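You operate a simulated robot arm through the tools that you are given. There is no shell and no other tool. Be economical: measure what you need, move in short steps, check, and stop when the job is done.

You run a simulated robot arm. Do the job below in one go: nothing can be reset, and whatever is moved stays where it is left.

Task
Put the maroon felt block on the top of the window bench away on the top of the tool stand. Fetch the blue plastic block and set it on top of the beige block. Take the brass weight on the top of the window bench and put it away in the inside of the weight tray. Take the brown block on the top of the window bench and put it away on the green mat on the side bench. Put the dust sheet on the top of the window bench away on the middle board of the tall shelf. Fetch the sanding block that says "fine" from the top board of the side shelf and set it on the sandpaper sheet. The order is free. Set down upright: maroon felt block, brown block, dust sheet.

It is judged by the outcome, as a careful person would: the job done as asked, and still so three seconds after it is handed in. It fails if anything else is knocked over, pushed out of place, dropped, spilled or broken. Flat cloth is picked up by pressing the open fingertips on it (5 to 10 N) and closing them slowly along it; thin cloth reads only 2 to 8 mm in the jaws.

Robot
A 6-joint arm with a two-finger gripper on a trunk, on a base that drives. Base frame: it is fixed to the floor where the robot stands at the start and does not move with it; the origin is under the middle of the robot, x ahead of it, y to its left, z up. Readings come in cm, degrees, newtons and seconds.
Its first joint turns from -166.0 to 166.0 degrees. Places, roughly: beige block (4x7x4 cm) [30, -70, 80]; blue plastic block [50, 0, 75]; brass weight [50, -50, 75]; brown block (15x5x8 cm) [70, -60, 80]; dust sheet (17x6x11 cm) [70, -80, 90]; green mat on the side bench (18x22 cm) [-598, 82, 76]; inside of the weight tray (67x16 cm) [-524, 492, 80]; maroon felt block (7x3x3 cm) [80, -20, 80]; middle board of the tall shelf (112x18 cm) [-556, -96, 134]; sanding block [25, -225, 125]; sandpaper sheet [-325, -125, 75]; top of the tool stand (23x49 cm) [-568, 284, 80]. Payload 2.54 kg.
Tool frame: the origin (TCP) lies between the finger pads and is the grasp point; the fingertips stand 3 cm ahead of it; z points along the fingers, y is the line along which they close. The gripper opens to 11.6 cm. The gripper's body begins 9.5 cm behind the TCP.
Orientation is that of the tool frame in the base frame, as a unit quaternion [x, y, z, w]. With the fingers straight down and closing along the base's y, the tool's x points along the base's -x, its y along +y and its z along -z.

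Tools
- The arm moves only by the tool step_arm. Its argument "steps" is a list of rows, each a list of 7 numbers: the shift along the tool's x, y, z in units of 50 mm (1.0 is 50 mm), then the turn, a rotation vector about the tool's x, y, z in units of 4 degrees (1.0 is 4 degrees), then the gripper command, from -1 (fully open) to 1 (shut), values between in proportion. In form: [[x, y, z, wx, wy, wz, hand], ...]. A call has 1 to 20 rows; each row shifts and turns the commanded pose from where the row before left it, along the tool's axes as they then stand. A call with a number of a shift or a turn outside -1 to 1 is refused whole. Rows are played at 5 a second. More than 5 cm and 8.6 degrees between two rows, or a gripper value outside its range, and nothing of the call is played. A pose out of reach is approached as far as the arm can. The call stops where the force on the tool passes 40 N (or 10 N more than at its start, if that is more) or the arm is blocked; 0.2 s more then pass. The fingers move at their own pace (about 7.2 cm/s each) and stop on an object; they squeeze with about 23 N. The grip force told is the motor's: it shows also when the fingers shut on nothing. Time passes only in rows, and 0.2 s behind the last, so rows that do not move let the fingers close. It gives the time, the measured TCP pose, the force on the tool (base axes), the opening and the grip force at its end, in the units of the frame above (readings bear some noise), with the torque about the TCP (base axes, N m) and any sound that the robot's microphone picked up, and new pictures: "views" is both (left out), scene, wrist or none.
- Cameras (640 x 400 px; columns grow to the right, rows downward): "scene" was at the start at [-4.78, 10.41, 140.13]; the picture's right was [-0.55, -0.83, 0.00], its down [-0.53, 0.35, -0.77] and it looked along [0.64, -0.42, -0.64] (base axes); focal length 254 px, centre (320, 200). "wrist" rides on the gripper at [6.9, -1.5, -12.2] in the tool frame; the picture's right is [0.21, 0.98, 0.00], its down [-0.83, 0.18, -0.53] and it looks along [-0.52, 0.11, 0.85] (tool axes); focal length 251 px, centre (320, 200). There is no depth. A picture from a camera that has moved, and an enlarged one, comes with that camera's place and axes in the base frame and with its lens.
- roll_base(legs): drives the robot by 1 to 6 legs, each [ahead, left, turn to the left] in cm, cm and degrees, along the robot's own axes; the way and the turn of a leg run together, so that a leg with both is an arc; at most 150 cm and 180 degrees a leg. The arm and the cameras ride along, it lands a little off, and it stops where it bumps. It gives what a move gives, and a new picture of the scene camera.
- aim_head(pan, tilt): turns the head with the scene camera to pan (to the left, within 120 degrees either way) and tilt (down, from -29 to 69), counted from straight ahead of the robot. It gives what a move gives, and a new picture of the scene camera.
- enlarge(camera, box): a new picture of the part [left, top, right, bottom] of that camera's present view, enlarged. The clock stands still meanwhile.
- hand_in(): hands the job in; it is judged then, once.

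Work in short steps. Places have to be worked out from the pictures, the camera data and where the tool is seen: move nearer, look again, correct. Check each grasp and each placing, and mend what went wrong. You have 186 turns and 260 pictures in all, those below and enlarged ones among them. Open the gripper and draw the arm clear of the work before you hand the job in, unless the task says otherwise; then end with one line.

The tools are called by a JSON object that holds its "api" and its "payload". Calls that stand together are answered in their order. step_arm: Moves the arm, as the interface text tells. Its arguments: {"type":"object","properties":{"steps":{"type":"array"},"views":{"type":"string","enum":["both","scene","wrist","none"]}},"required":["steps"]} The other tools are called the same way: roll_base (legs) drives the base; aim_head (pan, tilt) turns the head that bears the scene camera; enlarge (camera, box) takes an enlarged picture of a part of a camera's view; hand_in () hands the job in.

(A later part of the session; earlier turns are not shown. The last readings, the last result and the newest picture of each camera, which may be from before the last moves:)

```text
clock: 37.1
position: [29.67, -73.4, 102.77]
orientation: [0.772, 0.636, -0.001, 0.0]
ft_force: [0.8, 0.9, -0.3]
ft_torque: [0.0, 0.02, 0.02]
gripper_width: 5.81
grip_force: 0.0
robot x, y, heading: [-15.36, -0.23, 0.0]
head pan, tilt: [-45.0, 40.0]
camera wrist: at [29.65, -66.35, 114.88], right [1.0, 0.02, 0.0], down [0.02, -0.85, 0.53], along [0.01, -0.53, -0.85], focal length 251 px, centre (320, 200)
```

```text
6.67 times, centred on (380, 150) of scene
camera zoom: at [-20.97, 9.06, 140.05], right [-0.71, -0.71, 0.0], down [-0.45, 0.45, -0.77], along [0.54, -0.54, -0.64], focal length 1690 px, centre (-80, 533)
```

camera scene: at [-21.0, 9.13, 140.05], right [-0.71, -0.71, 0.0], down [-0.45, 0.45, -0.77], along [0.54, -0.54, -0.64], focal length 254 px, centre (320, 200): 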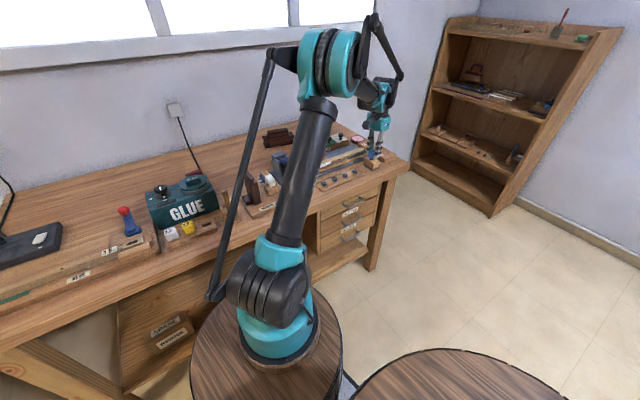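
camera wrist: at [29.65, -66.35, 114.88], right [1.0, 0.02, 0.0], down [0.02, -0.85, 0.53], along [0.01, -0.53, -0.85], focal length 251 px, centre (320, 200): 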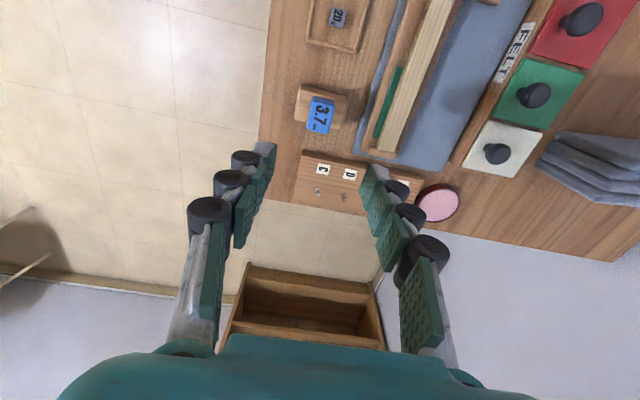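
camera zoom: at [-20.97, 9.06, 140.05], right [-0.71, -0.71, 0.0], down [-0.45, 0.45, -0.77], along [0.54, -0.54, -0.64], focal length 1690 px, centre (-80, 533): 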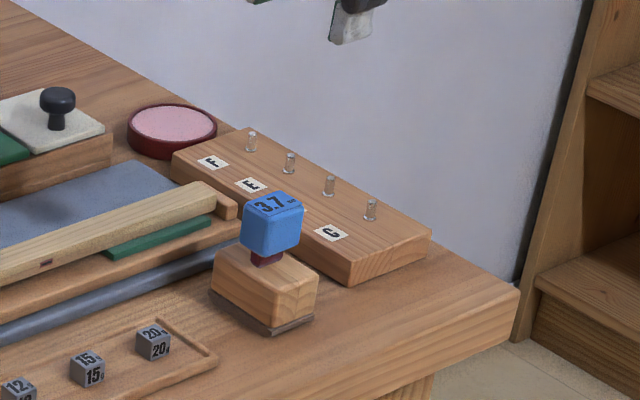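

The blue block stands safely on the beige block. Before driving, I look down at my own base to learn its footprint.

{"api": "aim_head", "payload": {"pan": -100, "tilt": 65}}

{"api": "aim_head", "payload": {"pan": 100, "tilt": 65}}

```text
clock: 38.3
position: [29.68, -73.39, 102.75]
orientation: [0.772, 0.635, -0.001, -0.001]
ft_force: [0.5, 0.5, 0.0]
ft_torque: [0.0, 0.02, -0.01]
gripper_width: 5.81
grip_force: 0.0
robot x, y, heading: [-14.53, -0.02, 0.1]
head pan, tilt: [-100.0, 65.0]
camera scene: at [-28.04, 9.11, 136.82], right [-0.98, 0.17, 0.0], down [0.16, 0.89, -0.42], along [-0.07, -0.42, -0.91], focal length 254 px, centre (320, 200)
```

scene: 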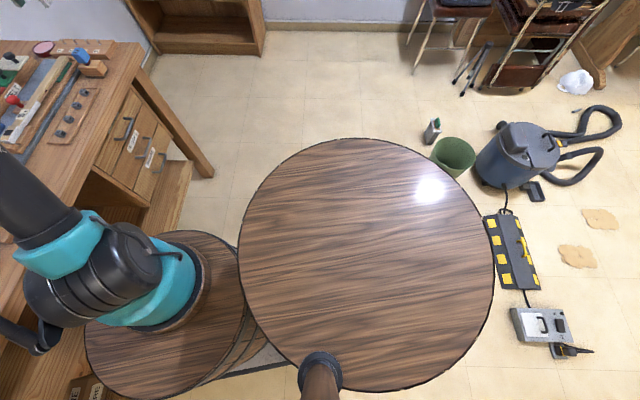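

```text
clock: 41.3
position: [29.84, -73.42, 102.77]
orientation: [0.772, 0.636, 0.0, -0.001]
ft_force: [0.4, 0.8, -0.2]
ft_torque: [0.02, 0.01, -0.05]
gripper_width: 5.83
grip_force: 0.0
robot x, y, heading: [-15.32, -0.03, 0.0]
head pan, tilt: [100.0, 65.0]
camera scene: at [-28.04, 21.07, 136.82], right [0.98, 0.17, 0.0], down [0.16, -0.89, -0.42], along [-0.07, 0.42, -0.91], focal length 254 px, centre (320, 200)
```

scene: 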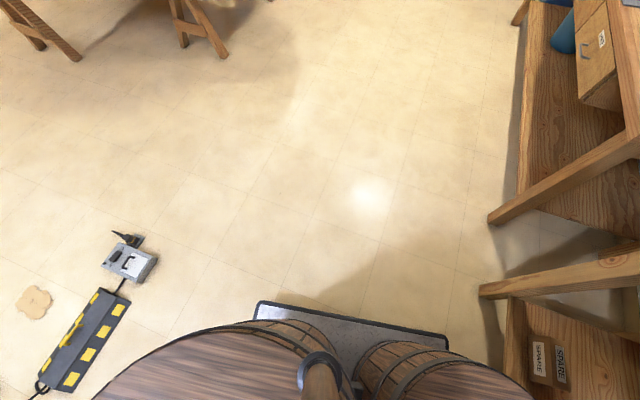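

The base reaches about 43 cm ahead, 57 behind and 30 sideways. Next comes the sanding block on the side shelf: I raise and retract the arm, then drive facing the shelf.

{"api": "step_arm", "payload": {"steps": [[0, 0, -0.9, 0, 0, 0, 0], [0.53, -0.25, -0.55, 0, 0, 0, 0], [0.53, -0.25, -0.55, 0, 0, 0, 0], [0.53, -0.25, -0.55, 0, 0, 0, 0], [0.53, -0.25, -0.55, 0, 0, 0, 0], [0.53, -0.25, -0.55, 0, 0, 0, 0], [0.53, -0.25, -0.55, 0, 0, 0, 0], [0.53, -0.25, -0.55, 0, 0, 0, 0], [0.53, -0.25, -0.55, 0, 0, 0, 0], [0.53, -0.25, -0.55, 0, 0, 0, 0], [0.53, -0.25, -0.55, 0, 0, 0, 0]], "views": "none"}}

{"api": "roll_base", "payload": {"legs": [[-20, 0, 0], [0, 0, -90]]}}

{"api": "aim_head", "payload": {"pan": 0, "tilt": 35}}

```text
clock: 43.7
position: [22.68, -45.14, 134.91]
orientation: [0.772, 0.635, -0.001, -0.001]
ft_force: [-0.1, -0.7, -0.1]
ft_torque: [0.03, 0.0, -0.05]
gripper_width: 5.81
grip_force: 0.0
robot x, y, heading: [-14.74, -0.15, 0.1]
head pan, tilt: [100.0, 65.0]
```

```text
clock: 49.1
position: [-80.12, -38.13, 134.96]
orientation: [0.996, -0.094, 0.0, -0.001]
ft_force: [-0.3, -0.1, 0.6]
ft_torque: [-0.02, 0.0, 0.0]
gripper_width: 5.81
grip_force: 0.0
robot x, y, heading: [-35.52, 0.08, -89.6]
head pan, tilt: [100.0, 65.0]
camera scene: at [-14.35, 13.33, 136.82], right [0.18, -0.98, 0.0], down [-0.89, -0.16, -0.42], along [0.42, 0.08, -0.91], focal length 254 px, centre (320, 200)
```

scene: 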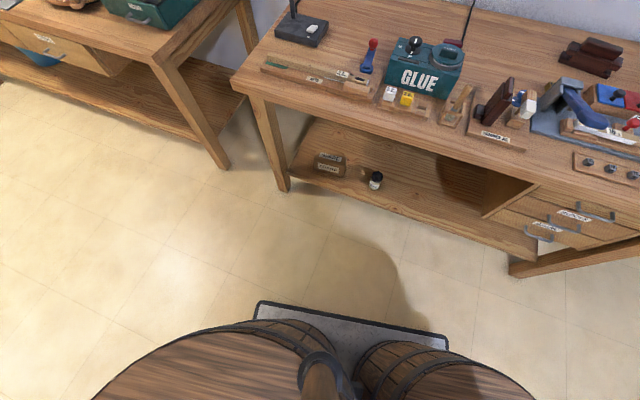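

```text
clock: 50.8
position: [-80.08, -38.09, 134.82]
orientation: [0.996, -0.094, 0.0, -0.001]
ft_force: [0.3, 0.9, -1.0]
ft_torque: [0.0, 0.01, -0.02]
gripper_width: 5.79
grip_force: 0.1
robot x, y, heading: [-35.29, -0.16, -89.5]
head pan, tilt: [0.0, 35.0]
camera scene: at [-20.24, 3.42, 140.81], right [-1.0, -0.01, 0.0], down [-0.01, 0.57, -0.82], along [0.01, -0.82, -0.57], focal length 254 px, centre (320, 200)
```

scene: 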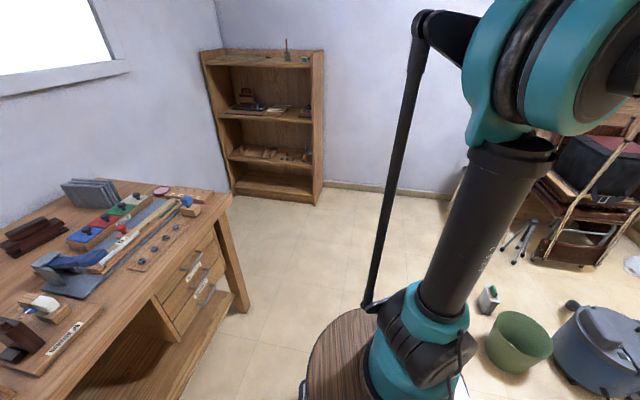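

Path is clear; I drive ahead towards the shelf.

{"api": "roll_base", "payload": {"legs": [[90, 0, 0], [50, 28, 0]]}}

{"api": "aim_head", "payload": {"pan": -20, "tilt": 25}}

```text
clock: 58.4
position: [-50.54, -177.62, 134.78]
orientation: [0.996, -0.091, 0.0, -0.001]
ft_force: [1.4, 0.3, -0.6]
ft_torque: [0.0, -0.03, 0.03]
gripper_width: 5.8
grip_force: 0.1
robot x, y, heading: [-5.85, -139.43, -89.2]
head pan, tilt: [0.0, 35.0]
camera scene: at [9.1, -135.85, 140.81], right [-1.0, -0.01, 0.0], down [-0.01, 0.57, -0.82], along [0.01, -0.82, -0.57], focal length 254 px, centre (320, 200)
```

scene: 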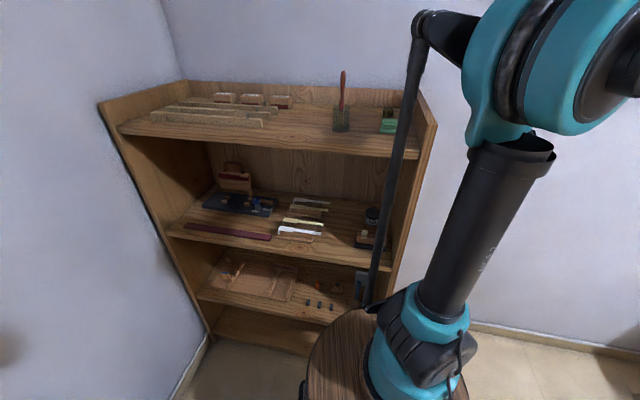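

```text
clock: 59.2
position: [-50.61, -177.73, 134.96]
orientation: [0.996, -0.091, 0.0, 0.0]
ft_force: [0.5, -0.1, 0.9]
ft_torque: [0.0, -0.03, 0.01]
gripper_width: 5.8
grip_force: 0.0
robot x, y, heading: [-6.04, -139.18, -89.5]
head pan, tilt: [-20.0, 25.0]
camera scene: at [5.96, -135.74, 142.38], right [-0.94, 0.33, 0.0], down [0.14, 0.4, -0.91], along [-0.3, -0.86, -0.42], focal length 254 px, centre (320, 200)
```

scene: 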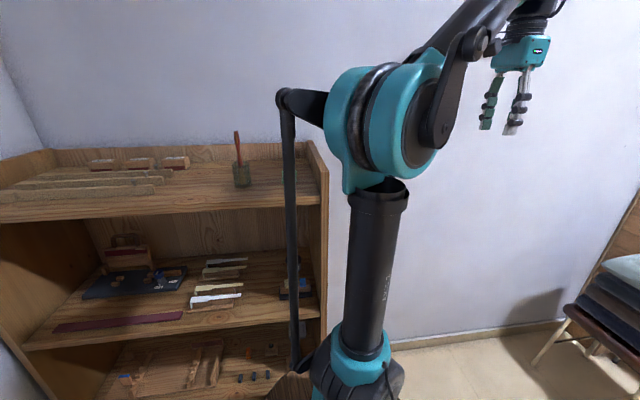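

Three sanding blocks stand at the back of the top board. I enlarge them.

{"api": "aim_head", "payload": {"pan": 20, "tilt": 22}}

{"api": "enlarge", "payload": {"camera": "scene", "box": [250, 100, 410, 200]}}

```text
clock: 60.3
position: [-50.52, -177.58, 134.89]
orientation: [0.996, -0.091, 0.0, -0.001]
ft_force: [0.6, 0.9, 0.2]
ft_torque: [0.0, -0.01, -0.04]
gripper_width: 5.8
grip_force: 0.1
robot x, y, heading: [-5.87, -138.95, -89.5]
head pan, tilt: [20.0, 22.0]
camera scene: at [12.27, -135.73, 142.87], right [-0.94, -0.35, 0.0], down [-0.13, 0.35, -0.93], along [0.33, -0.87, -0.37], focal length 254 px, centre (320, 200)
```

scene: 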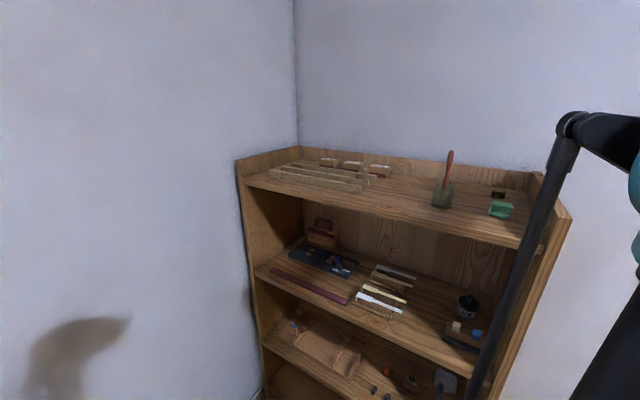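

```text
4.00 times, centred on (330, 150) of scene
camera zoom: at [12.27, -135.73, 142.87], right [-0.94, -0.35, 0.0], down [-0.13, 0.35, -0.93], along [0.33, -0.87, -0.37], focal length 1014 px, centre (280, 400)
```

zoom: 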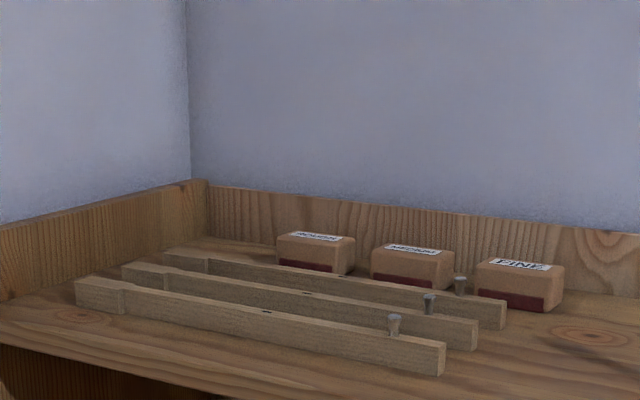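

"FINE" is the right-hand block, at about (22,-211). I raise the gripper and turn it so the fingers close along x and the camera looks towards the shelf.

{"api": "step_arm", "payload": {"steps": [[0, 0, -0.12, 0, 0, -1, -1], [0, 0, -0.12, 0, 0, -1, -1], [0, 0, -0.12, 0, 0, -1, -1], [0, 0, -0.12, 0, 0, -1, -1], [0, 0, -0.12, 0, 0, -1, -1], [0, 0, -0.12, 0, 0, -1, -1], [0, 0, -0.12, 0, 0, -1, -1], [0, 0, -0.12, 0, 0, -1, -1], [0, 0, -0.12, 0, 0, -1, -1], [0, 0, -0.12, 0, 0, -1, -1], [0, 0, -0.12, 0, 0, -1, -1], [0, 0, -0.12, 0, 0, -1, -1], [0, 0, -0.12, 0, 0, -1, -1], [0, 0, -0.12, 0, 0, -1, -1], [0, 0, -0.12, 0, 0, -1, -1], [0, 0, -0.12, 0, 0, -1, -1], [0, 0, -0.12, 0, 0, -1, -1], [0, 0, -0.12, 0, 0, -1, -1], [0, 0, -0.12, 0, 0, -1, -1], [0, 0, -0.12, 0, 0, -1, -1]], "views": "none"}}

```text
clock: 64.5
position: [-50.41, -177.59, 146.06]
orientation: [0.821, 0.571, 0.0, 0.0]
ft_force: [-0.6, -0.6, -0.4]
ft_torque: [0.02, 0.01, -0.02]
gripper_width: 11.6
grip_force: 0.0
out of reach, approached as far as the arm can: row 19, 20
robot x, y, heading: [-6.07, -138.61, -89.6]
head pan, tilt: [20.0, 22.0]
```

{"api": "step_arm", "payload": {"steps": [[0.235, 0.9, 0.06, 0, 0, 0, -1], [0.235, 0.9, 0.06, 0, 0, 0, -1], [0.235, 0.9, 0.06, 0, 0, 0, -1], [0.235, 0.9, 0.06, 0, 0, 0, -1], [0.235, 0.9, 0.06, 0, 0, 0, -1], [0.235, 0.9, 0.06, 0, 0, 0, -1], [0.235, 0.9, 0.06, 0, 0, 0, -1], [0.235, 0.9, 0.06, 0, 0, 0, -1], [0.235, 0.9, 0.06, 0, 0, 0, -1], [0.235, 0.9, 0.06, 0, 0, 0, -1], [0.235, 0.9, 0.06, 0, 0, 0, -1], [0.235, 0.9, 0.06, 0, 0, 0, -1], [0.235, 0.9, 0.06, 0, 0, -1, -1], [0, 0, 0, 0, 0, -1, -1]], "views": "both"}}

```text
clock: 67.5
position: [9.89, -183.58, 142.21]
orientation: [0.78, 0.626, 0.001, -0.001]
ft_force: [-0.7, -0.2, 0.0]
ft_torque: [-0.01, -0.03, -0.05]
gripper_width: 11.62
grip_force: 0.1
robot x, y, heading: [-5.82, -139.03, -89.4]
head pan, tilt: [20.0, 22.0]
camera scene: at [12.28, -135.72, 142.87], right [-0.94, -0.35, 0.0], down [-0.13, 0.35, -0.93], along [0.33, -0.87, -0.37], focal length 254 px, centre (320, 200)
camera wrist: at [9.95, -176.51, 154.26], right [1.0, 0.0, 0.0], down [0.0, -0.85, 0.53], along [0.0, -0.53, -0.85], focal length 251 px, centre (320, 200)
```

scene: 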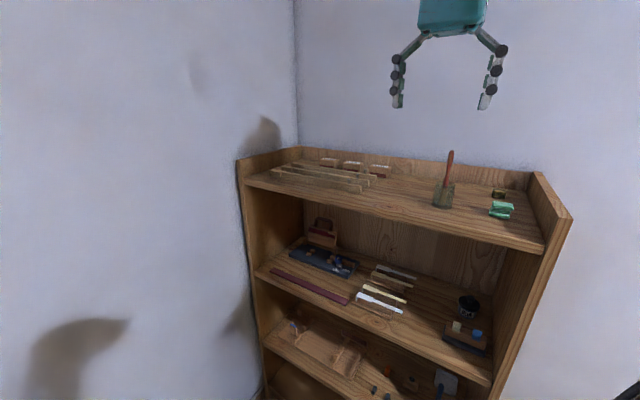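
wrist: 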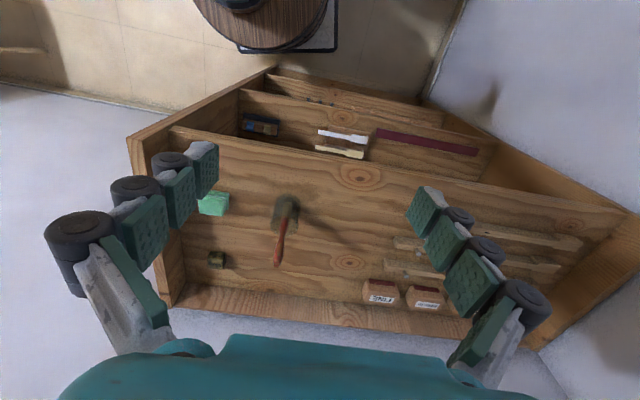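

The "fine" block is at about (21.5,-216,123) with the row turned ~-16°. I move +x first (clear of the brush) and then towards it for a closer look.

{"api": "step_arm", "payload": {"steps": [[0, 0.78, 0, 0, 0, 0.85, -1], [0, 0.78, 0, 0, 0, 0, -1], [0, 0.78, 0, 0, 0, 0, -1], [-0.8, 0.1, 0, 0, 0, 0, -1], [-0.8, 0, 0, 0, 0, 0, -1], [-0.8, 0, 0, 0, 0, 0, -1]], "views": "wrist"}}

{"api": "enlarge", "payload": {"camera": "wrist", "box": [220, 130, 420, 255]}}

```text
clock: 68.9
position: [18.35, -198.16, 142.08]
orientation: [0.798, 0.602, 0.0, -0.001]
ft_force: [0.4, 1.2, -1.0]
ft_torque: [-0.08, -0.04, -0.03]
gripper_width: 11.61
grip_force: 0.0
robot x, y, heading: [-5.79, -139.24, -89.3]
head pan, tilt: [20.0, 22.0]
camera wrist: at [18.84, -191.12, 154.26], right [1.0, -0.06, 0.0], down [-0.05, -0.84, 0.53], along [-0.03, -0.53, -0.85], focal length 251 px, centre (320, 200)
```

wrist: 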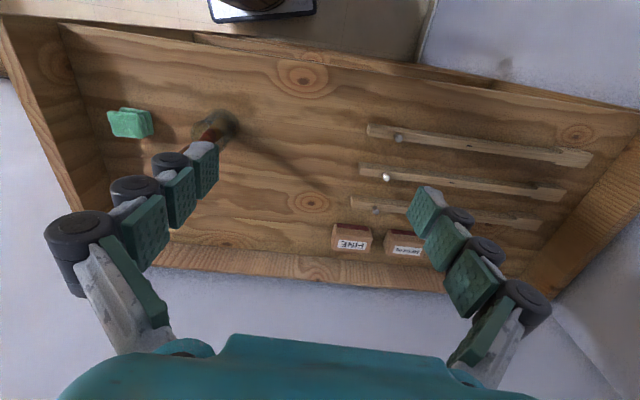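

```text
3.20 times, centred on (320, 192) of wrist
camera zoom: at [18.84, -191.12, 154.26], right [1.0, -0.06, 0.0], down [-0.05, -0.84, 0.53], along [-0.03, -0.53, -0.85], focal length 805 px, centre (320, 224)
```

zoom: 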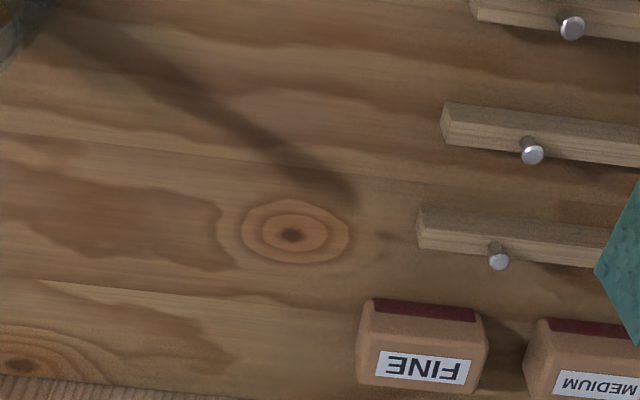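

Measured: "fine" block top centre (22.8,-220,122), about 6×4.7×2.8 cm, 4.5 cm free behind and 3 cm in front but only 1.75 cm beside it. I turn 90° to grip it front-to-back.

{"api": "step_arm", "payload": {"steps": [[0, 0, 0, 0, 0, 1, -1], [0, 0, 0, 0, 0, 1, -1], [0, 0, 0, 0, 0, 1, -1], [0, 0, 0, 0, 0, 1, -1], [0, 0, 0, 0, 0, 1, -1], [0, 0, 0, 0, 0, 1, -1], [0, 0, 0, 0, 0, 1, -1], [0, 0, 0, 0, 0, 1, -1], [0, 0, 0, 0, 0, 1, -1], [0, 0, 0, 0, 0, 1, -1], [0, 0, 0, 0, 0, 1, -1], [0, 0, 0, 0, 0, 1, -1], [0, 0, 0, 0, 0, 1, -1], [0, 0, 0, 0, 0, 1, -1], [0, 0, 0, 0, 0, 1, -1], [0, 0, 0, 0, 0, 1, -1], [0, 0, 0, 0, 0, 1, -1], [0, 0, 0, 0, 0, 1, -1], [0, 0, 0, 0, 0, 1, -1], [0, 0, 0, 0, 0, 1, -1]], "views": "none"}}

{"api": "step_arm", "payload": {"steps": [[0, 0, 0, 0, 0, 1, -1], [0, 0, 0, 0, 0, 1, -1], [0, 0, 0, 0, 0, 0.5, -1], [0.4, 0.78, 0, 0, 0, 0, -1], [0.4, 0.78, 0, 0, 0, 0, -1], [0.4, 0.78, 0, 0, 0, 0, -1], [0.4, 0.78, 0, 0, 0, 0, -0.4], [0.4, 0.78, 0, 0, 0, 0, -0.2]], "views": "both"}}

```text
clock: 73.1
position: [18.47, -198.29, 142.16]
orientation: [0.999, -0.051, 0.001, -0.001]
ft_force: [0.0, -0.7, -0.4]
ft_torque: [-0.01, 0.02, 0.0]
gripper_width: 11.6
grip_force: 0.0
robot x, y, heading: [-6.04, -139.35, -89.3]
head pan, tilt: [20.0, 22.0]
```

```text
clock: 74.9
position: [19.91, -213.05, 136.45]
orientation: [0.99, -0.138, 0.001, 0.0]
ft_force: [0.0, -0.3, 1.2]
ft_torque: [-0.09, -0.02, 0.0]
gripper_width: 6.97
grip_force: 0.1
out of reach, approached as far as the arm can: row 5, 6, 7, 8
robot x, y, heading: [-6.08, -139.26, -89.4]
head pan, tilt: [20.0, 22.0]
camera scene: at [12.27, -135.66, 142.87], right [-0.94, -0.35, 0.0], down [-0.13, 0.35, -0.93], along [0.33, -0.87, -0.37], focal length 254 px, centre (320, 200)
camera wrist: at [26.98, -213.52, 148.52], right [-0.06, -1.0, 0.0], down [-0.84, 0.05, 0.53], along [-0.53, 0.03, -0.85], focal length 251 px, centre (320, 200)
```

scene: 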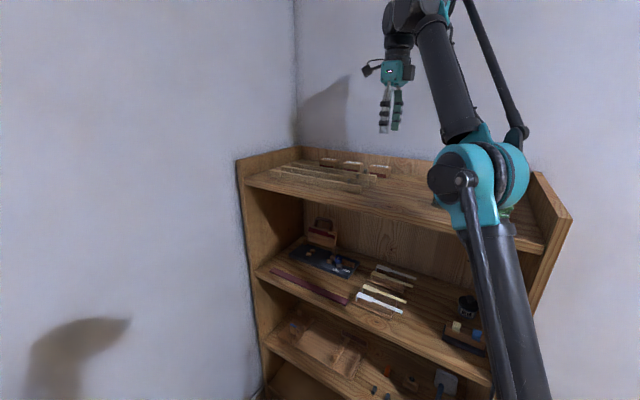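
wrist: 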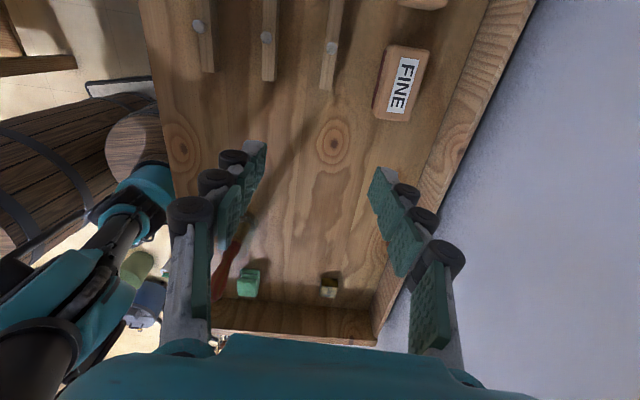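

The reach ends here at this height, so I move the base 5 cm nearer and 8 cm to the left.

{"api": "roll_base", "payload": {"legs": [[4, 8, 0]]}}

```text
clock: 76.0
position: [28.07, -217.17, 136.38]
orientation: [0.99, -0.138, 0.001, 0.0]
ft_force: [-0.4, -0.4, -0.6]
ft_torque: [-0.05, -0.02, -0.02]
gripper_width: 6.94
grip_force: 0.2
robot x, y, heading: [1.96, -143.42, -89.4]
head pan, tilt: [20.0, 22.0]
camera scene: at [20.33, -139.69, 142.87], right [-0.94, -0.35, 0.0], down [-0.13, 0.35, -0.93], along [0.33, -0.87, -0.37], focal length 254 px, centre (320, 200)
```

scene: 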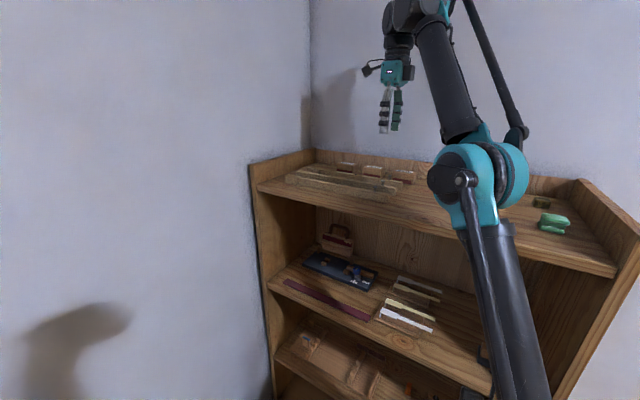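

{"api": "step_arm", "payload": {"steps": [[-0.4, 0.4, 0, 0, 0, -0.8, -0.2], [-0.4, 0.45, 0, 0, 0, 0, -0.2], [0, 0, 0.8, 0, 0, 0, -0.2]], "views": "wrist"}}

```text
clock: 77.0
position: [23.49, -218.29, 135.24]
orientation: [0.994, -0.108, 0.001, 0.001]
ft_force: [-0.3, 0.4, 0.6]
ft_torque: [-0.05, 0.01, 0.01]
gripper_width: 6.96
grip_force: 0.0
out of reach, approached as far as the arm can: row 2, 3
robot x, y, heading: [2.55, -142.13, -88.9]
head pan, tilt: [20.0, 22.0]
stopped in row 3: the arm was blocked; the commanded pose is now the measured one
camera wrist: at [30.51, -218.29, 147.33], right [0.0, -1.0, 0.0], down [-0.85, 0.0, 0.53], along [-0.53, 0.0, -0.85], focal length 251 px, centre (320, 200)
```

wrist: 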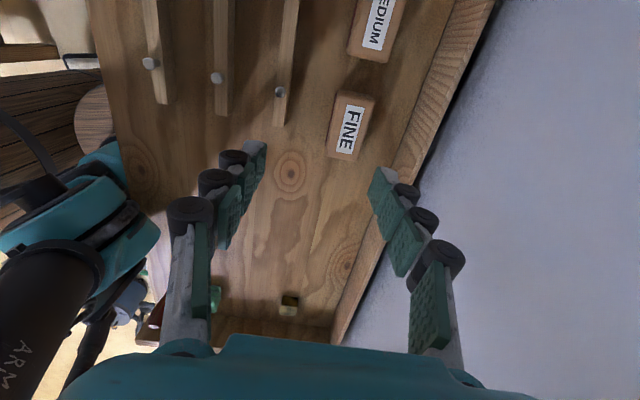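

Odd: blocked near the reach limit. I try a small purely downward move and check the base via the scene.

{"api": "step_arm", "payload": {"steps": [[0, 0, 0.3, 0, 0, 0, -0.2], [0, 0, 0.3, 0, 0, 0, -0.2], [0, 0, 0.3, 0, 0, 0, -0.2]], "views": "scene"}}

```text
clock: 78.0
position: [25.26, -222.66, 130.44]
orientation: [0.995, -0.101, 0.001, -0.014]
ft_force: [-0.2, -0.7, -1.9]
ft_torque: [0.1, -0.01, 0.0]
gripper_width: 6.96
grip_force: 0.0
out of reach, approached as far as the arm can: row 1, 2, 3
robot x, y, heading: [3.43, -142.46, -88.4]
head pan, tilt: [20.0, 22.0]
stopped in row 3: the arm was blocked; the commanded pose is now the measured one
camera scene: at [20.98, -129.67, 144.33], right [-0.93, -0.37, 0.02], down [-0.13, 0.29, -0.95], along [0.35, -0.88, -0.32], focal length 254 px, centre (320, 200)
```

scene: 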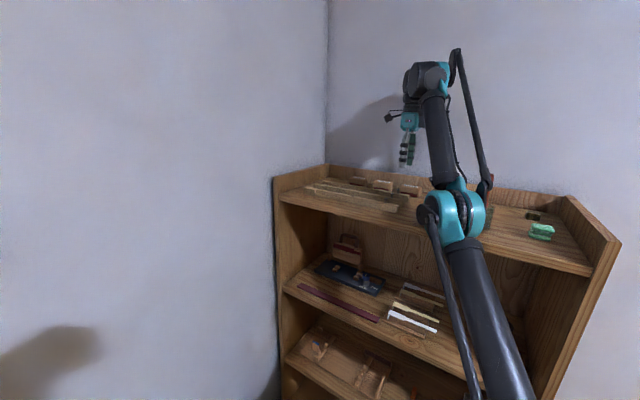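

The base is being levered: the elbow leans onto the shelf's front edge. I back out at once, lifting the tool and drawing it towards me.

{"api": "step_arm", "payload": {"steps": [[0, -0.2, -0.3, 0, 0, 0, -0.2], [0, -0.4, -0.4, 0, 0, 0, -0.2], [0, -0.6, -0.5, 0, 0, 0, -0.2], [0, -0.8, -0.3, 0, 0, 0, -0.2], [0, -0.9, 0, 0, 0, 0, -0.2], [0, -0.9, 0, 0, 0, 0, -0.2]], "views": "scene"}}

```text
clock: 78.3
position: [25.99, -226.23, 125.89]
orientation: [0.995, -0.095, 0.0, -0.042]
ft_force: [28.3, 20.5, 81.4]
ft_torque: [-6.64, 2.19, 1.41]
gripper_width: 7.17
grip_force: 0.6
robot x, y, heading: [4.28, -141.46, -88.0]
head pan, tilt: [20.0, 22.0]
stopped in row 1: the arm was blocked; the commanded pose is now the measured one
camera scene: at [21.42, -129.49, 144.24], right [-0.93, -0.38, 0.02], down [-0.14, 0.29, -0.95], along [0.35, -0.88, -0.32], focal length 254 px, centre (320, 200)
```

scene: 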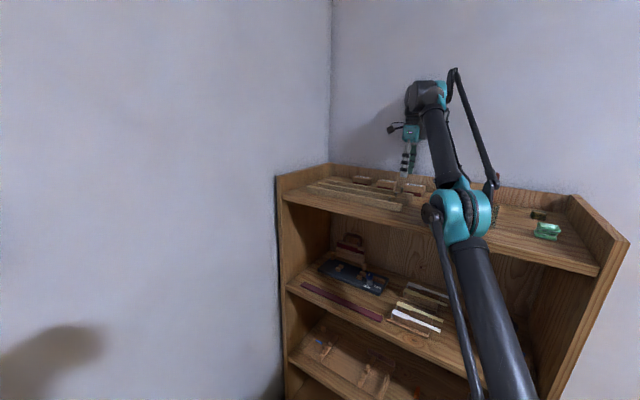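

The fingers came down as the base rocked back level. I lift straight up in small rows.

{"api": "step_arm", "payload": {"steps": [[0, 0, -0.2, 0, 0, 0, -0.2], [0, 0, -0.3, 0, 0, 0, -0.2], [0, 0, -0.3, 0, 0, 0, -0.2]], "views": "both"}}

```text
clock: 78.6
position: [26.5, -225.71, 124.12]
orientation: [0.994, -0.094, -0.005, -0.06]
ft_force: [-15.9, 13.9, 40.4]
ft_torque: [-3.12, 0.21, -1.05]
gripper_width: 7.77
grip_force: 3.5
robot x, y, heading: [4.9, -141.1, -87.2]
head pan, tilt: [20.0, 22.0]
stopped in row 1: the force on the tool passed its limit at 201 N (the readings are from after the stop); the commanded pose is now the measured one
camera scene: at [22.37, -126.02, 144.67], right [-0.92, -0.39, 0.03], down [-0.14, 0.27, -0.95], along [0.36, -0.88, -0.3], focal length 254 px, centre (320, 200)
camera wrist: at [33.6, -226.85, 136.12], right [0.03, -0.99, -0.12], down [-0.84, -0.09, 0.53], along [-0.53, 0.09, -0.84], focal length 251 px, centre (320, 200)
```

scene: 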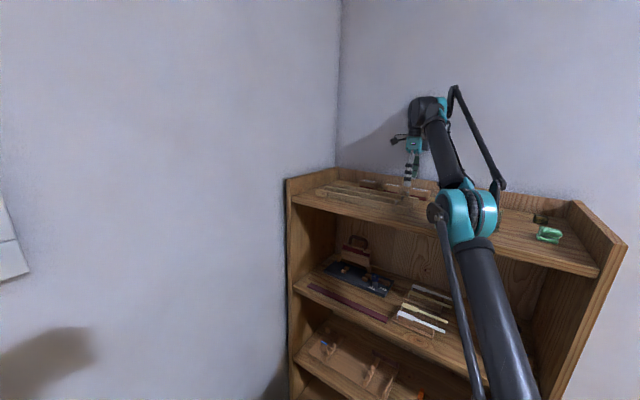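
wrist: 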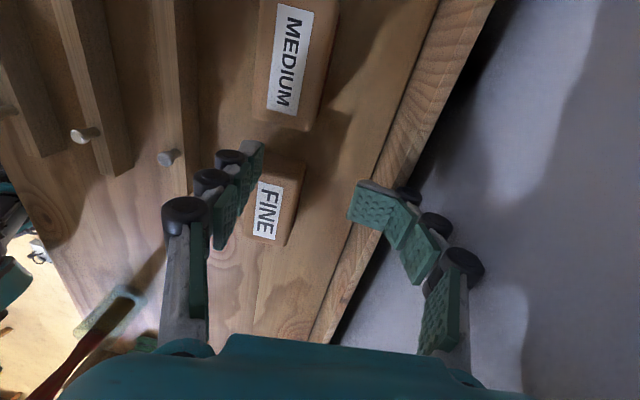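

Things are under strain; I look closely before moving anything.

{"api": "enlarge", "payload": {"camera": "wrist", "box": [180, 100, 500, 300]}}

{"api": "enlarge", "payload": {"camera": "scene", "box": [340, 80, 580, 230]}}

```text
2.00 times, centred on (340, 200) of wrist
camera zoom: at [33.6, -226.85, 136.12], right [0.03, -0.99, -0.12], down [-0.84, -0.09, 0.53], along [-0.53, 0.09, -0.84], focal length 503 px, centre (280, 200)
```

zoom: 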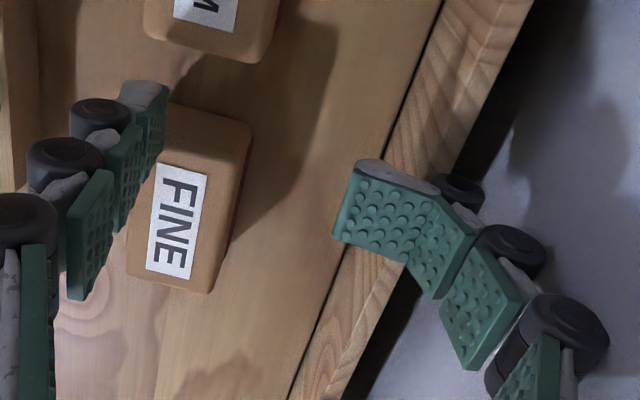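

```text
2.67 times, centred on (460, 155) of scene
camera zoom: at [22.37, -126.02, 144.67], right [-0.92, -0.39, 0.03], down [-0.14, 0.27, -0.95], along [0.36, -0.88, -0.3], focal length 676 px, centre (-53, 320)
```

zoom: 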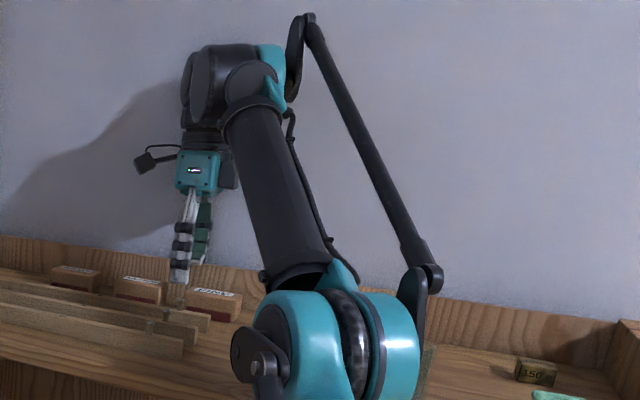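

The finger is bent against the back panel's top; the base leans about 5°. I let the arm hold with tiny upward rows and watch.

{"api": "step_arm", "payload": {"steps": [[0, -0.05, -0.1, 0, 0, 0, -0.2]], "views": "none"}}

```text
clock: 79.0
position: [26.16, -224.19, 123.98]
orientation: [0.992, -0.086, -0.009, -0.09]
ft_force: [-0.8, 0.2, 0.4]
ft_torque: [-0.12, -0.03, 0.0]
gripper_width: 7.67
grip_force: 0.4
robot x, y, heading: [5.69, -141.91, -86.4]
head pan, tilt: [20.0, 22.0]
stopped in row 1: the force on the tool passed its limit at 258 N (the readings are from after the stop); the commanded pose is now the measured one
```

{"api": "enlarge", "payload": {"camera": "scene", "box": [0, 0, 640, 400]}}

{"api": "enlarge", "payload": {"camera": "wrist", "box": [0, 0, 640, 400]}}

```text
1.00 times, centred on (320, 200) of scene (not enlarged: the box is as wide or as high as the picture)
camera zoom: at [22.75, -122.65, 145.22], right [-0.92, -0.4, 0.03], down [-0.14, 0.24, -0.96], along [0.37, -0.88, -0.28], focal length 254 px, centre (320, 200)
```

zoom: 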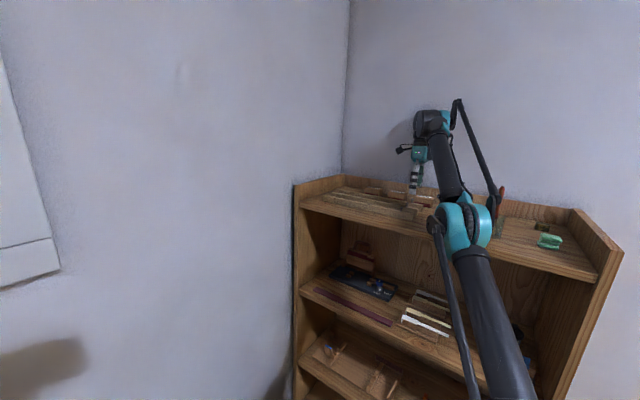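

```text
1.00 times, centred on (320, 200) of wrist (not enlarged: the box is as wide or as high as the picture)
camera zoom: at [33.28, -225.97, 135.85], right [0.04, -0.98, -0.18], down [-0.84, -0.13, 0.52], along [-0.54, 0.13, -0.83], focal length 251 px, centre (320, 200)
```

zoom: 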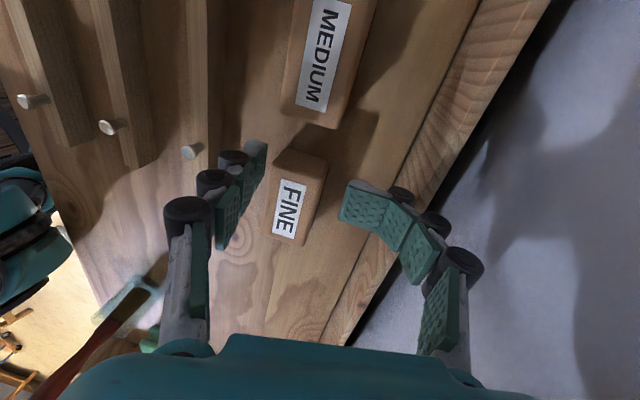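

FINE is between the fingertips now (about (24.4,-222.4)), and the force is near zero. I close on it here without moving the arm.

{"api": "step_arm", "payload": {"steps": [[0, 0, 0, 0, 0, 0, 0.2], [0, 0, 0, 0, 0, 0, 0.6], [0, 0, 0, 0, 0, 0, 1]], "views": "both"}}

```text
clock: 80.0
position: [25.66, -221.48, 123.88]
orientation: [0.987, -0.079, -0.018, -0.14]
ft_force: [-53.2, -19.3, 250.6]
ft_torque: [0.89, 2.07, 0.95]
gripper_width: 0.59
grip_force: 23.2
robot x, y, heading: [7.64, -140.64, -84.9]
head pan, tilt: [20.0, 22.0]
stopped in row 3: the arm was blocked; the commanded pose is now the measured one
camera scene: at [23.9, -120.47, 145.31], right [-0.91, -0.42, 0.04], down [-0.15, 0.24, -0.96], along [0.4, -0.88, -0.27], focal length 254 px, centre (320, 200)
camera wrist: at [32.89, -224.59, 135.38], right [0.05, -0.96, -0.28], down [-0.84, -0.2, 0.51], along [-0.54, 0.21, -0.81], focal length 251 px, centre (320, 200)
```

scene: 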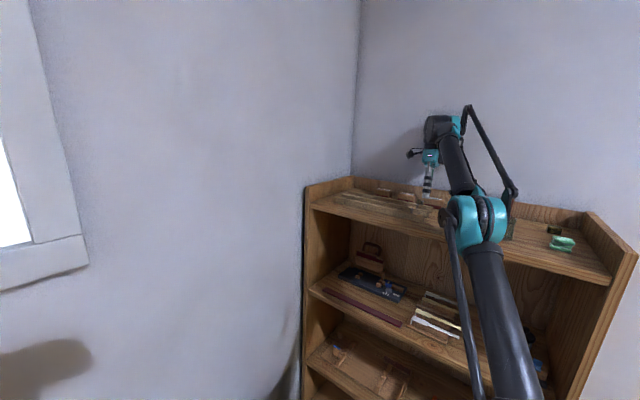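
wrist: 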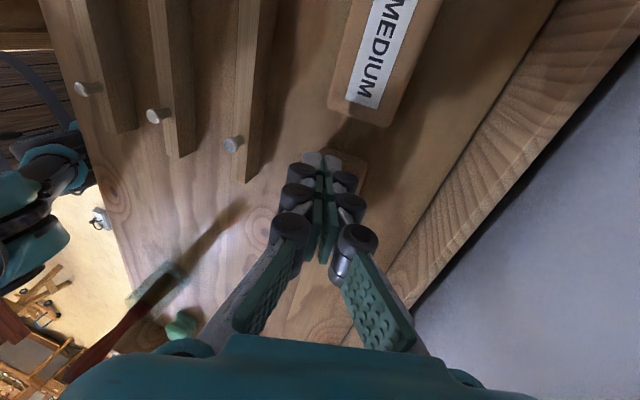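

The fingers closed above FINE and press down hard — that is what lifts the base's front. I command firmly upward.

{"api": "step_arm", "payload": {"steps": [[0, -0.27, -0.95, 0, 0, 0, 1], [0, -0.27, -0.95, 0, 0, 0, 1], [0, -0.27, -0.95, 0, 0, 0, 1]], "views": "both"}}

```text
clock: 80.3
position: [25.22, -219.28, 126.92]
orientation: [0.982, -0.068, -0.018, -0.177]
ft_force: [3.0, 3.3, 1.6]
ft_torque: [-0.34, 0.27, 0.13]
gripper_width: 0.0
grip_force: 23.9
out of reach, approached as far as the arm can: row 1
robot x, y, heading: [8.23, -141.64, -84.5]
head pan, tilt: [20.0, 22.0]
stopped in row 1: the arm was blocked; the commanded pose is now the measured one
camera scene: at [24.24, -121.7, 145.37], right [-0.9, -0.43, 0.03], down [-0.15, 0.24, -0.96], along [0.4, -0.87, -0.28], focal length 254 px, centre (320, 200)
camera wrist: at [32.35, -223.04, 138.35], right [0.07, -0.93, -0.35], down [-0.84, -0.25, 0.49], along [-0.54, 0.26, -0.8], focal length 251 px, centre (320, 200)
```

scene: 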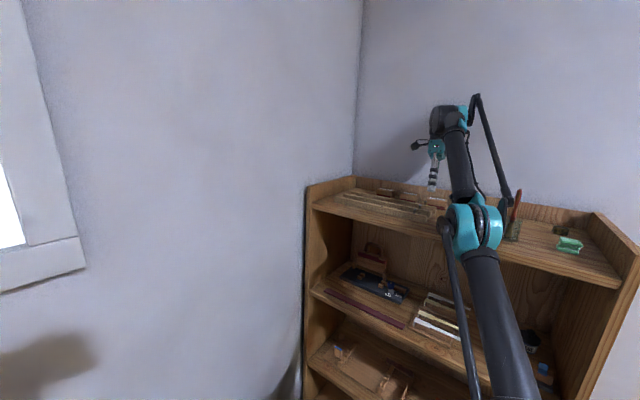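
wrist: 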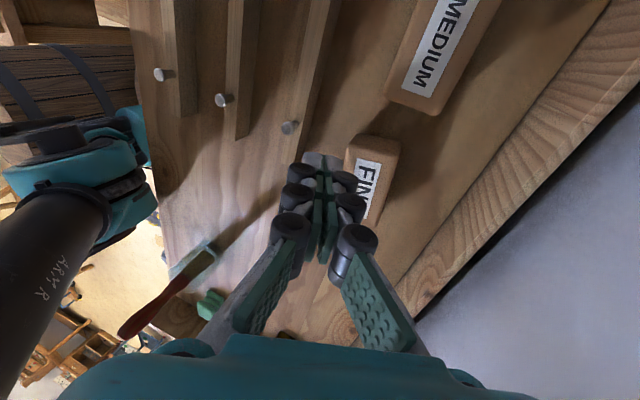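

Free of the load now. I keep drawing up and towards me while levelling the tool.

{"api": "step_arm", "payload": {"steps": [[0, -0.76, -0.35, -1, 0, 0, 1], [0, -0.72, -0.4, -1, 0, 0, 1], [0, -0.7, -0.45, -1, 0, 0, 1], [0, -0.65, -0.5, -1, 0, 0, 1]], "views": "scene"}}

```text
clock: 80.7
position: [25.53, -218.77, 122.98]
orientation: [0.981, -0.069, -0.02, -0.181]
ft_force: [-7.5, 23.1, 29.9]
ft_torque: [-2.66, -0.92, -0.3]
gripper_width: 0.02
grip_force: 22.8
robot x, y, heading: [9.58, -140.16, -84.3]
head pan, tilt: [20.0, 22.0]
stopped in row 1: the arm was blocked; the commanded pose is now the measured one
camera scene: at [25.03, -115.75, 145.78], right [-0.9, -0.43, 0.05], down [-0.15, 0.21, -0.97], along [0.41, -0.88, -0.25], focal length 254 px, centre (320, 200)
```

scene: 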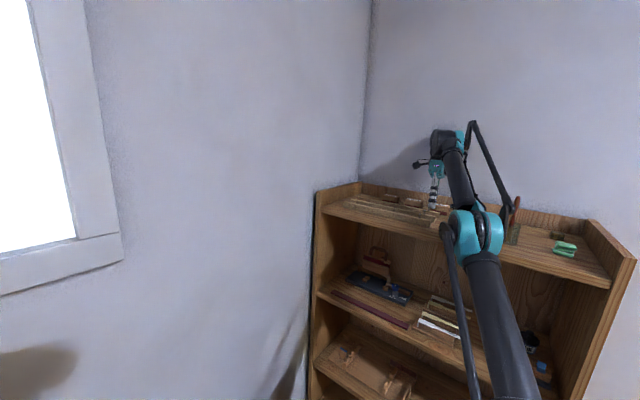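

Only the firm upward command helped; I repeat pure world-up moves.

{"api": "step_arm", "payload": {"steps": [[0, -0.34, -0.93, 0, 0, 0, 1], [0, -0.34, -0.93, 0, 0, 0, 1], [0, -0.34, -0.93, 0, 0, 0, 1], [0, -0.34, -0.93, 0, 0, 0, 1]], "views": "none"}}

{"api": "step_arm", "payload": {"steps": [[0, -0.34, -0.93, 0, 0, 0, 1], [0, -0.34, -0.93, 0, 0, 0, 1], [0, -0.34, -0.93, 0, 0, 0, 1], [0, -0.34, -0.93, 0, 0, 0, 1]], "views": "scene"}}

```text
clock: 81.2
position: [28.54, -219.75, 120.88]
orientation: [0.979, -0.056, -0.021, -0.194]
ft_force: [-2.8, 7.7, 6.3]
ft_torque: [-1.05, -0.2, -0.05]
gripper_width: 0.0
grip_force: 23.0
out of reach, approached as far as the arm can: row 1, 2
robot x, y, heading: [10.44, -138.63, -83.3]
head pan, tilt: [20.0, 22.0]
stopped in row 2: the arm was blocked; the commanded pose is now the measured one
```

```text
clock: 81.5
position: [28.51, -219.56, 120.42]
orientation: [0.982, -0.06, -0.005, -0.18]
ft_force: [16.2, -226.1, 575.2]
ft_torque: [-4.36, -3.01, 0.54]
gripper_width: 0.01
grip_force: 23.3
out of reach, approached as far as the arm can: row 1
robot x, y, heading: [11.75, -138.78, -82.8]
head pan, tilt: [20.0, 22.0]
stopped in row 1: the force on the tool passed its limit at 95 N (the readings are from after the stop); the commanded pose is now the measured one
camera scene: at [26.82, -114.06, 145.79], right [-0.89, -0.45, 0.05], down [-0.15, 0.2, -0.97], along [0.43, -0.87, -0.25], focal length 254 px, centre (320, 200)
```

scene: 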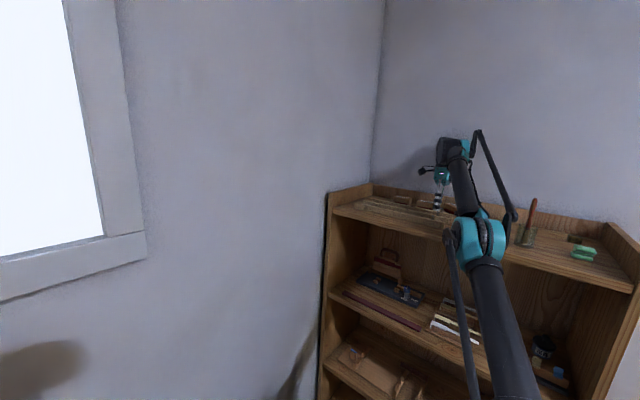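

The controller keeps the tool fixed in the world while the base leans back, so the arm keeps extending against the shelf edge. I command up-and-back with levelling so that it retracts within reach.

{"api": "step_arm", "payload": {"steps": [[0, -0.76, -0.62, -1, 0, 0, 1], [0, -0.74, -0.65, -1, 0, 0, 1], [0, -0.7, -0.68, -1, 0, 0, 1], [0, -0.66, -0.72, -1, 0, 0, 1], [0, -0.6, -0.77, -1, 0, 0, 1]], "views": "scene"}}

```text
clock: 81.8
position: [28.94, -218.34, 125.43]
orientation: [0.977, -0.051, -0.018, -0.205]
ft_force: [2.4, 0.7, 0.1]
ft_torque: [-0.1, 0.26, 0.11]
gripper_width: 0.0
grip_force: 28.2
robot x, y, heading: [12.48, -139.25, -82.3]
head pan, tilt: [20.0, 22.0]
stopped in row 1: the arm was blocked; the commanded pose is now the measured one
camera scene: at [27.92, -120.87, 144.94], right [-0.89, -0.46, 0.03], down [-0.16, 0.25, -0.95], along [0.44, -0.85, -0.3], focal length 254 px, centre (320, 200)
```

scene: 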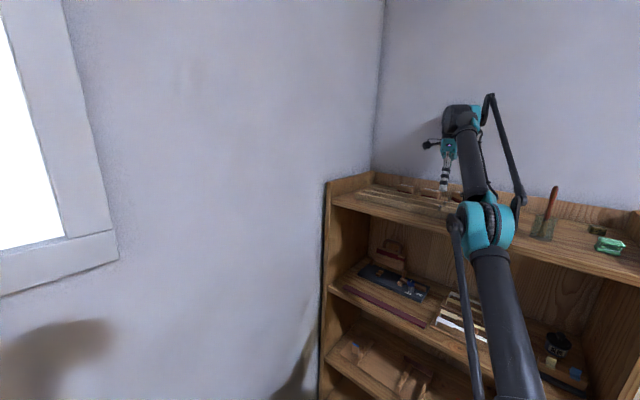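

That worked (up 5 cm, lean less). I repeat the same kind of move at once.

{"api": "step_arm", "payload": {"steps": [[0, -0.7, -0.68, -1, 0, 0, 1], [0, -0.7, -0.68, -1, 0, 0, 1], [0, -0.68, -0.7, -1, 0, 0, 1], [0, -0.66, -0.72, -1, 0, 0, 1], [0, -0.6, -0.77, -1, 0, 0, 1]], "views": "none"}}

{"api": "step_arm", "payload": {"steps": [[0, -0.7, -0.68, -1, 0, 0, 1], [0, -0.7, -0.68, -1, 0, 0, 1], [0, -0.68, -0.7, -1, 0, 0, 1], [0, -0.66, -0.72, -1, 0, 0, 1], [0, -0.6, -0.77, -1, 0, 0, 1]], "views": "scene"}}

```text
clock: 82.7
position: [29.55, -221.56, 122.77]
orientation: [0.986, -0.052, -0.037, -0.156]
ft_force: [-2.8, -0.7, 0.7]
ft_torque: [0.01, -0.27, -0.11]
gripper_width: 0.0
grip_force: 28.6
out of reach, approached as far as the arm can: row 1, 2, 3, 4
robot x, y, heading: [10.58, -137.68, -83.2]
head pan, tilt: [20.0, 22.0]
stopped in row 4: the force on the tool passed its limit at 101 N (the readings are from after the stop); the commanded pose is now the measured one
```

```text
clock: 83.9
position: [32.46, -211.24, 138.01]
orientation: [0.998, -0.042, -0.048, 0.005]
ft_force: [1.1, -3.0, -2.3]
ft_torque: [0.32, 0.12, -0.04]
gripper_width: 0.0
grip_force: 28.5
out of reach, approached as far as the arm can: row 1, 3, 4, 5
robot x, y, heading: [10.27, -137.62, -83.4]
head pan, tilt: [20.0, 22.0]
camera scene: at [28.26, -131.81, 142.87], right [-0.89, -0.45, 0.0], down [-0.17, 0.34, -0.93], along [0.42, -0.83, -0.38], focal length 254 px, centre (320, 200)
```

scene: 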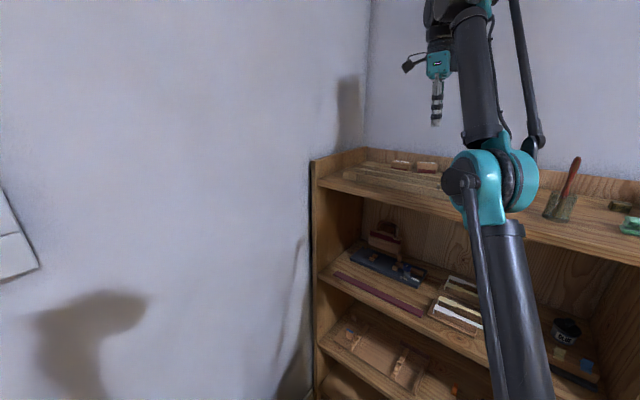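

The robot stands level again and the arm is free. I draw the tool back, and then roll back a little and inspect the shelf.

{"api": "step_arm", "payload": {"steps": [[0, -0.8, 0, 0, 0.4, 0, 1], [0, -0.8, 0, 0, 0.4, 0, 1], [0, -0.8, 0, 0, 0.4, 0, 1], [0, -0.8, 0, 0, 0, 0, 1], [0, -0.8, 0, 0, 0, 0, 0]], "views": "wrist"}}

{"api": "enlarge", "payload": {"camera": "scene", "box": [300, 120, 640, 332]}}

```text
clock: 85.1
position: [35.82, -194.16, 142.76]
orientation: [0.999, -0.042, -0.006, 0.006]
ft_force: [0.1, 1.2, 0.8]
ft_torque: [0.0, 0.01, -0.02]
gripper_width: 5.03
grip_force: 0.0
out of reach, approached as far as the arm can: row 1, 2, 3
robot x, y, heading: [10.05, -137.28, -83.5]
head pan, tilt: [20.0, 22.0]
camera wrist: at [42.97, -192.99, 154.79], right [0.13, -0.99, 0.01], down [-0.83, -0.11, 0.55], along [-0.54, -0.08, -0.84], focal length 251 px, centre (320, 200)
```

wrist: 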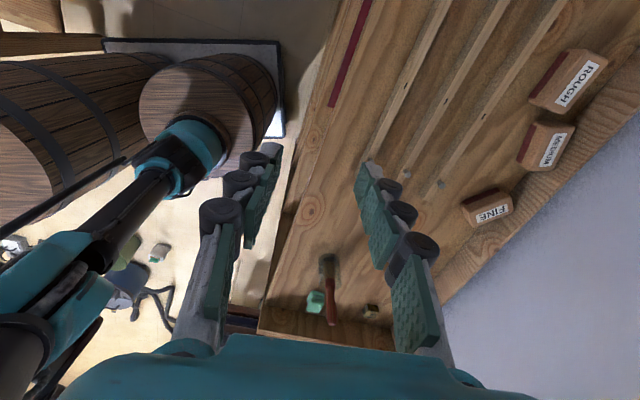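

```text
1.88 times, centred on (470, 226) of scene
camera zoom: at [28.23, -131.68, 142.87], right [-0.89, -0.45, 0.0], down [-0.17, 0.33, -0.93], along [0.42, -0.83, -0.37], focal length 477 px, centre (38, 151)
```

zoom: 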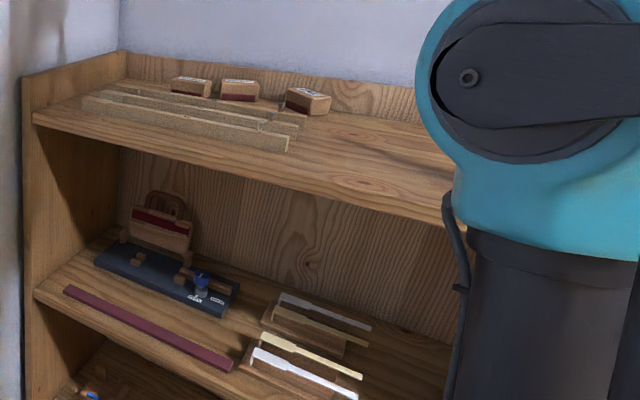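

Only FINE was moved (slid and turned a bit); everything else is in place. I inspect its pose.

{"api": "enlarge", "payload": {"camera": "wrist", "box": [420, 100, 580, 250]}}

```text
2.67 times, centred on (500, 175) of wrist
camera zoom: at [42.97, -192.99, 154.79], right [0.13, -0.99, 0.01], down [-0.83, -0.11, 0.55], along [-0.54, -0.08, -0.84], focal length 670 px, centre (-160, 267)
```

zoom: 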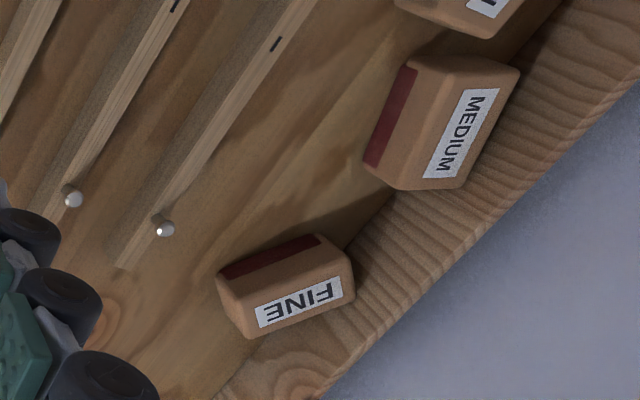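

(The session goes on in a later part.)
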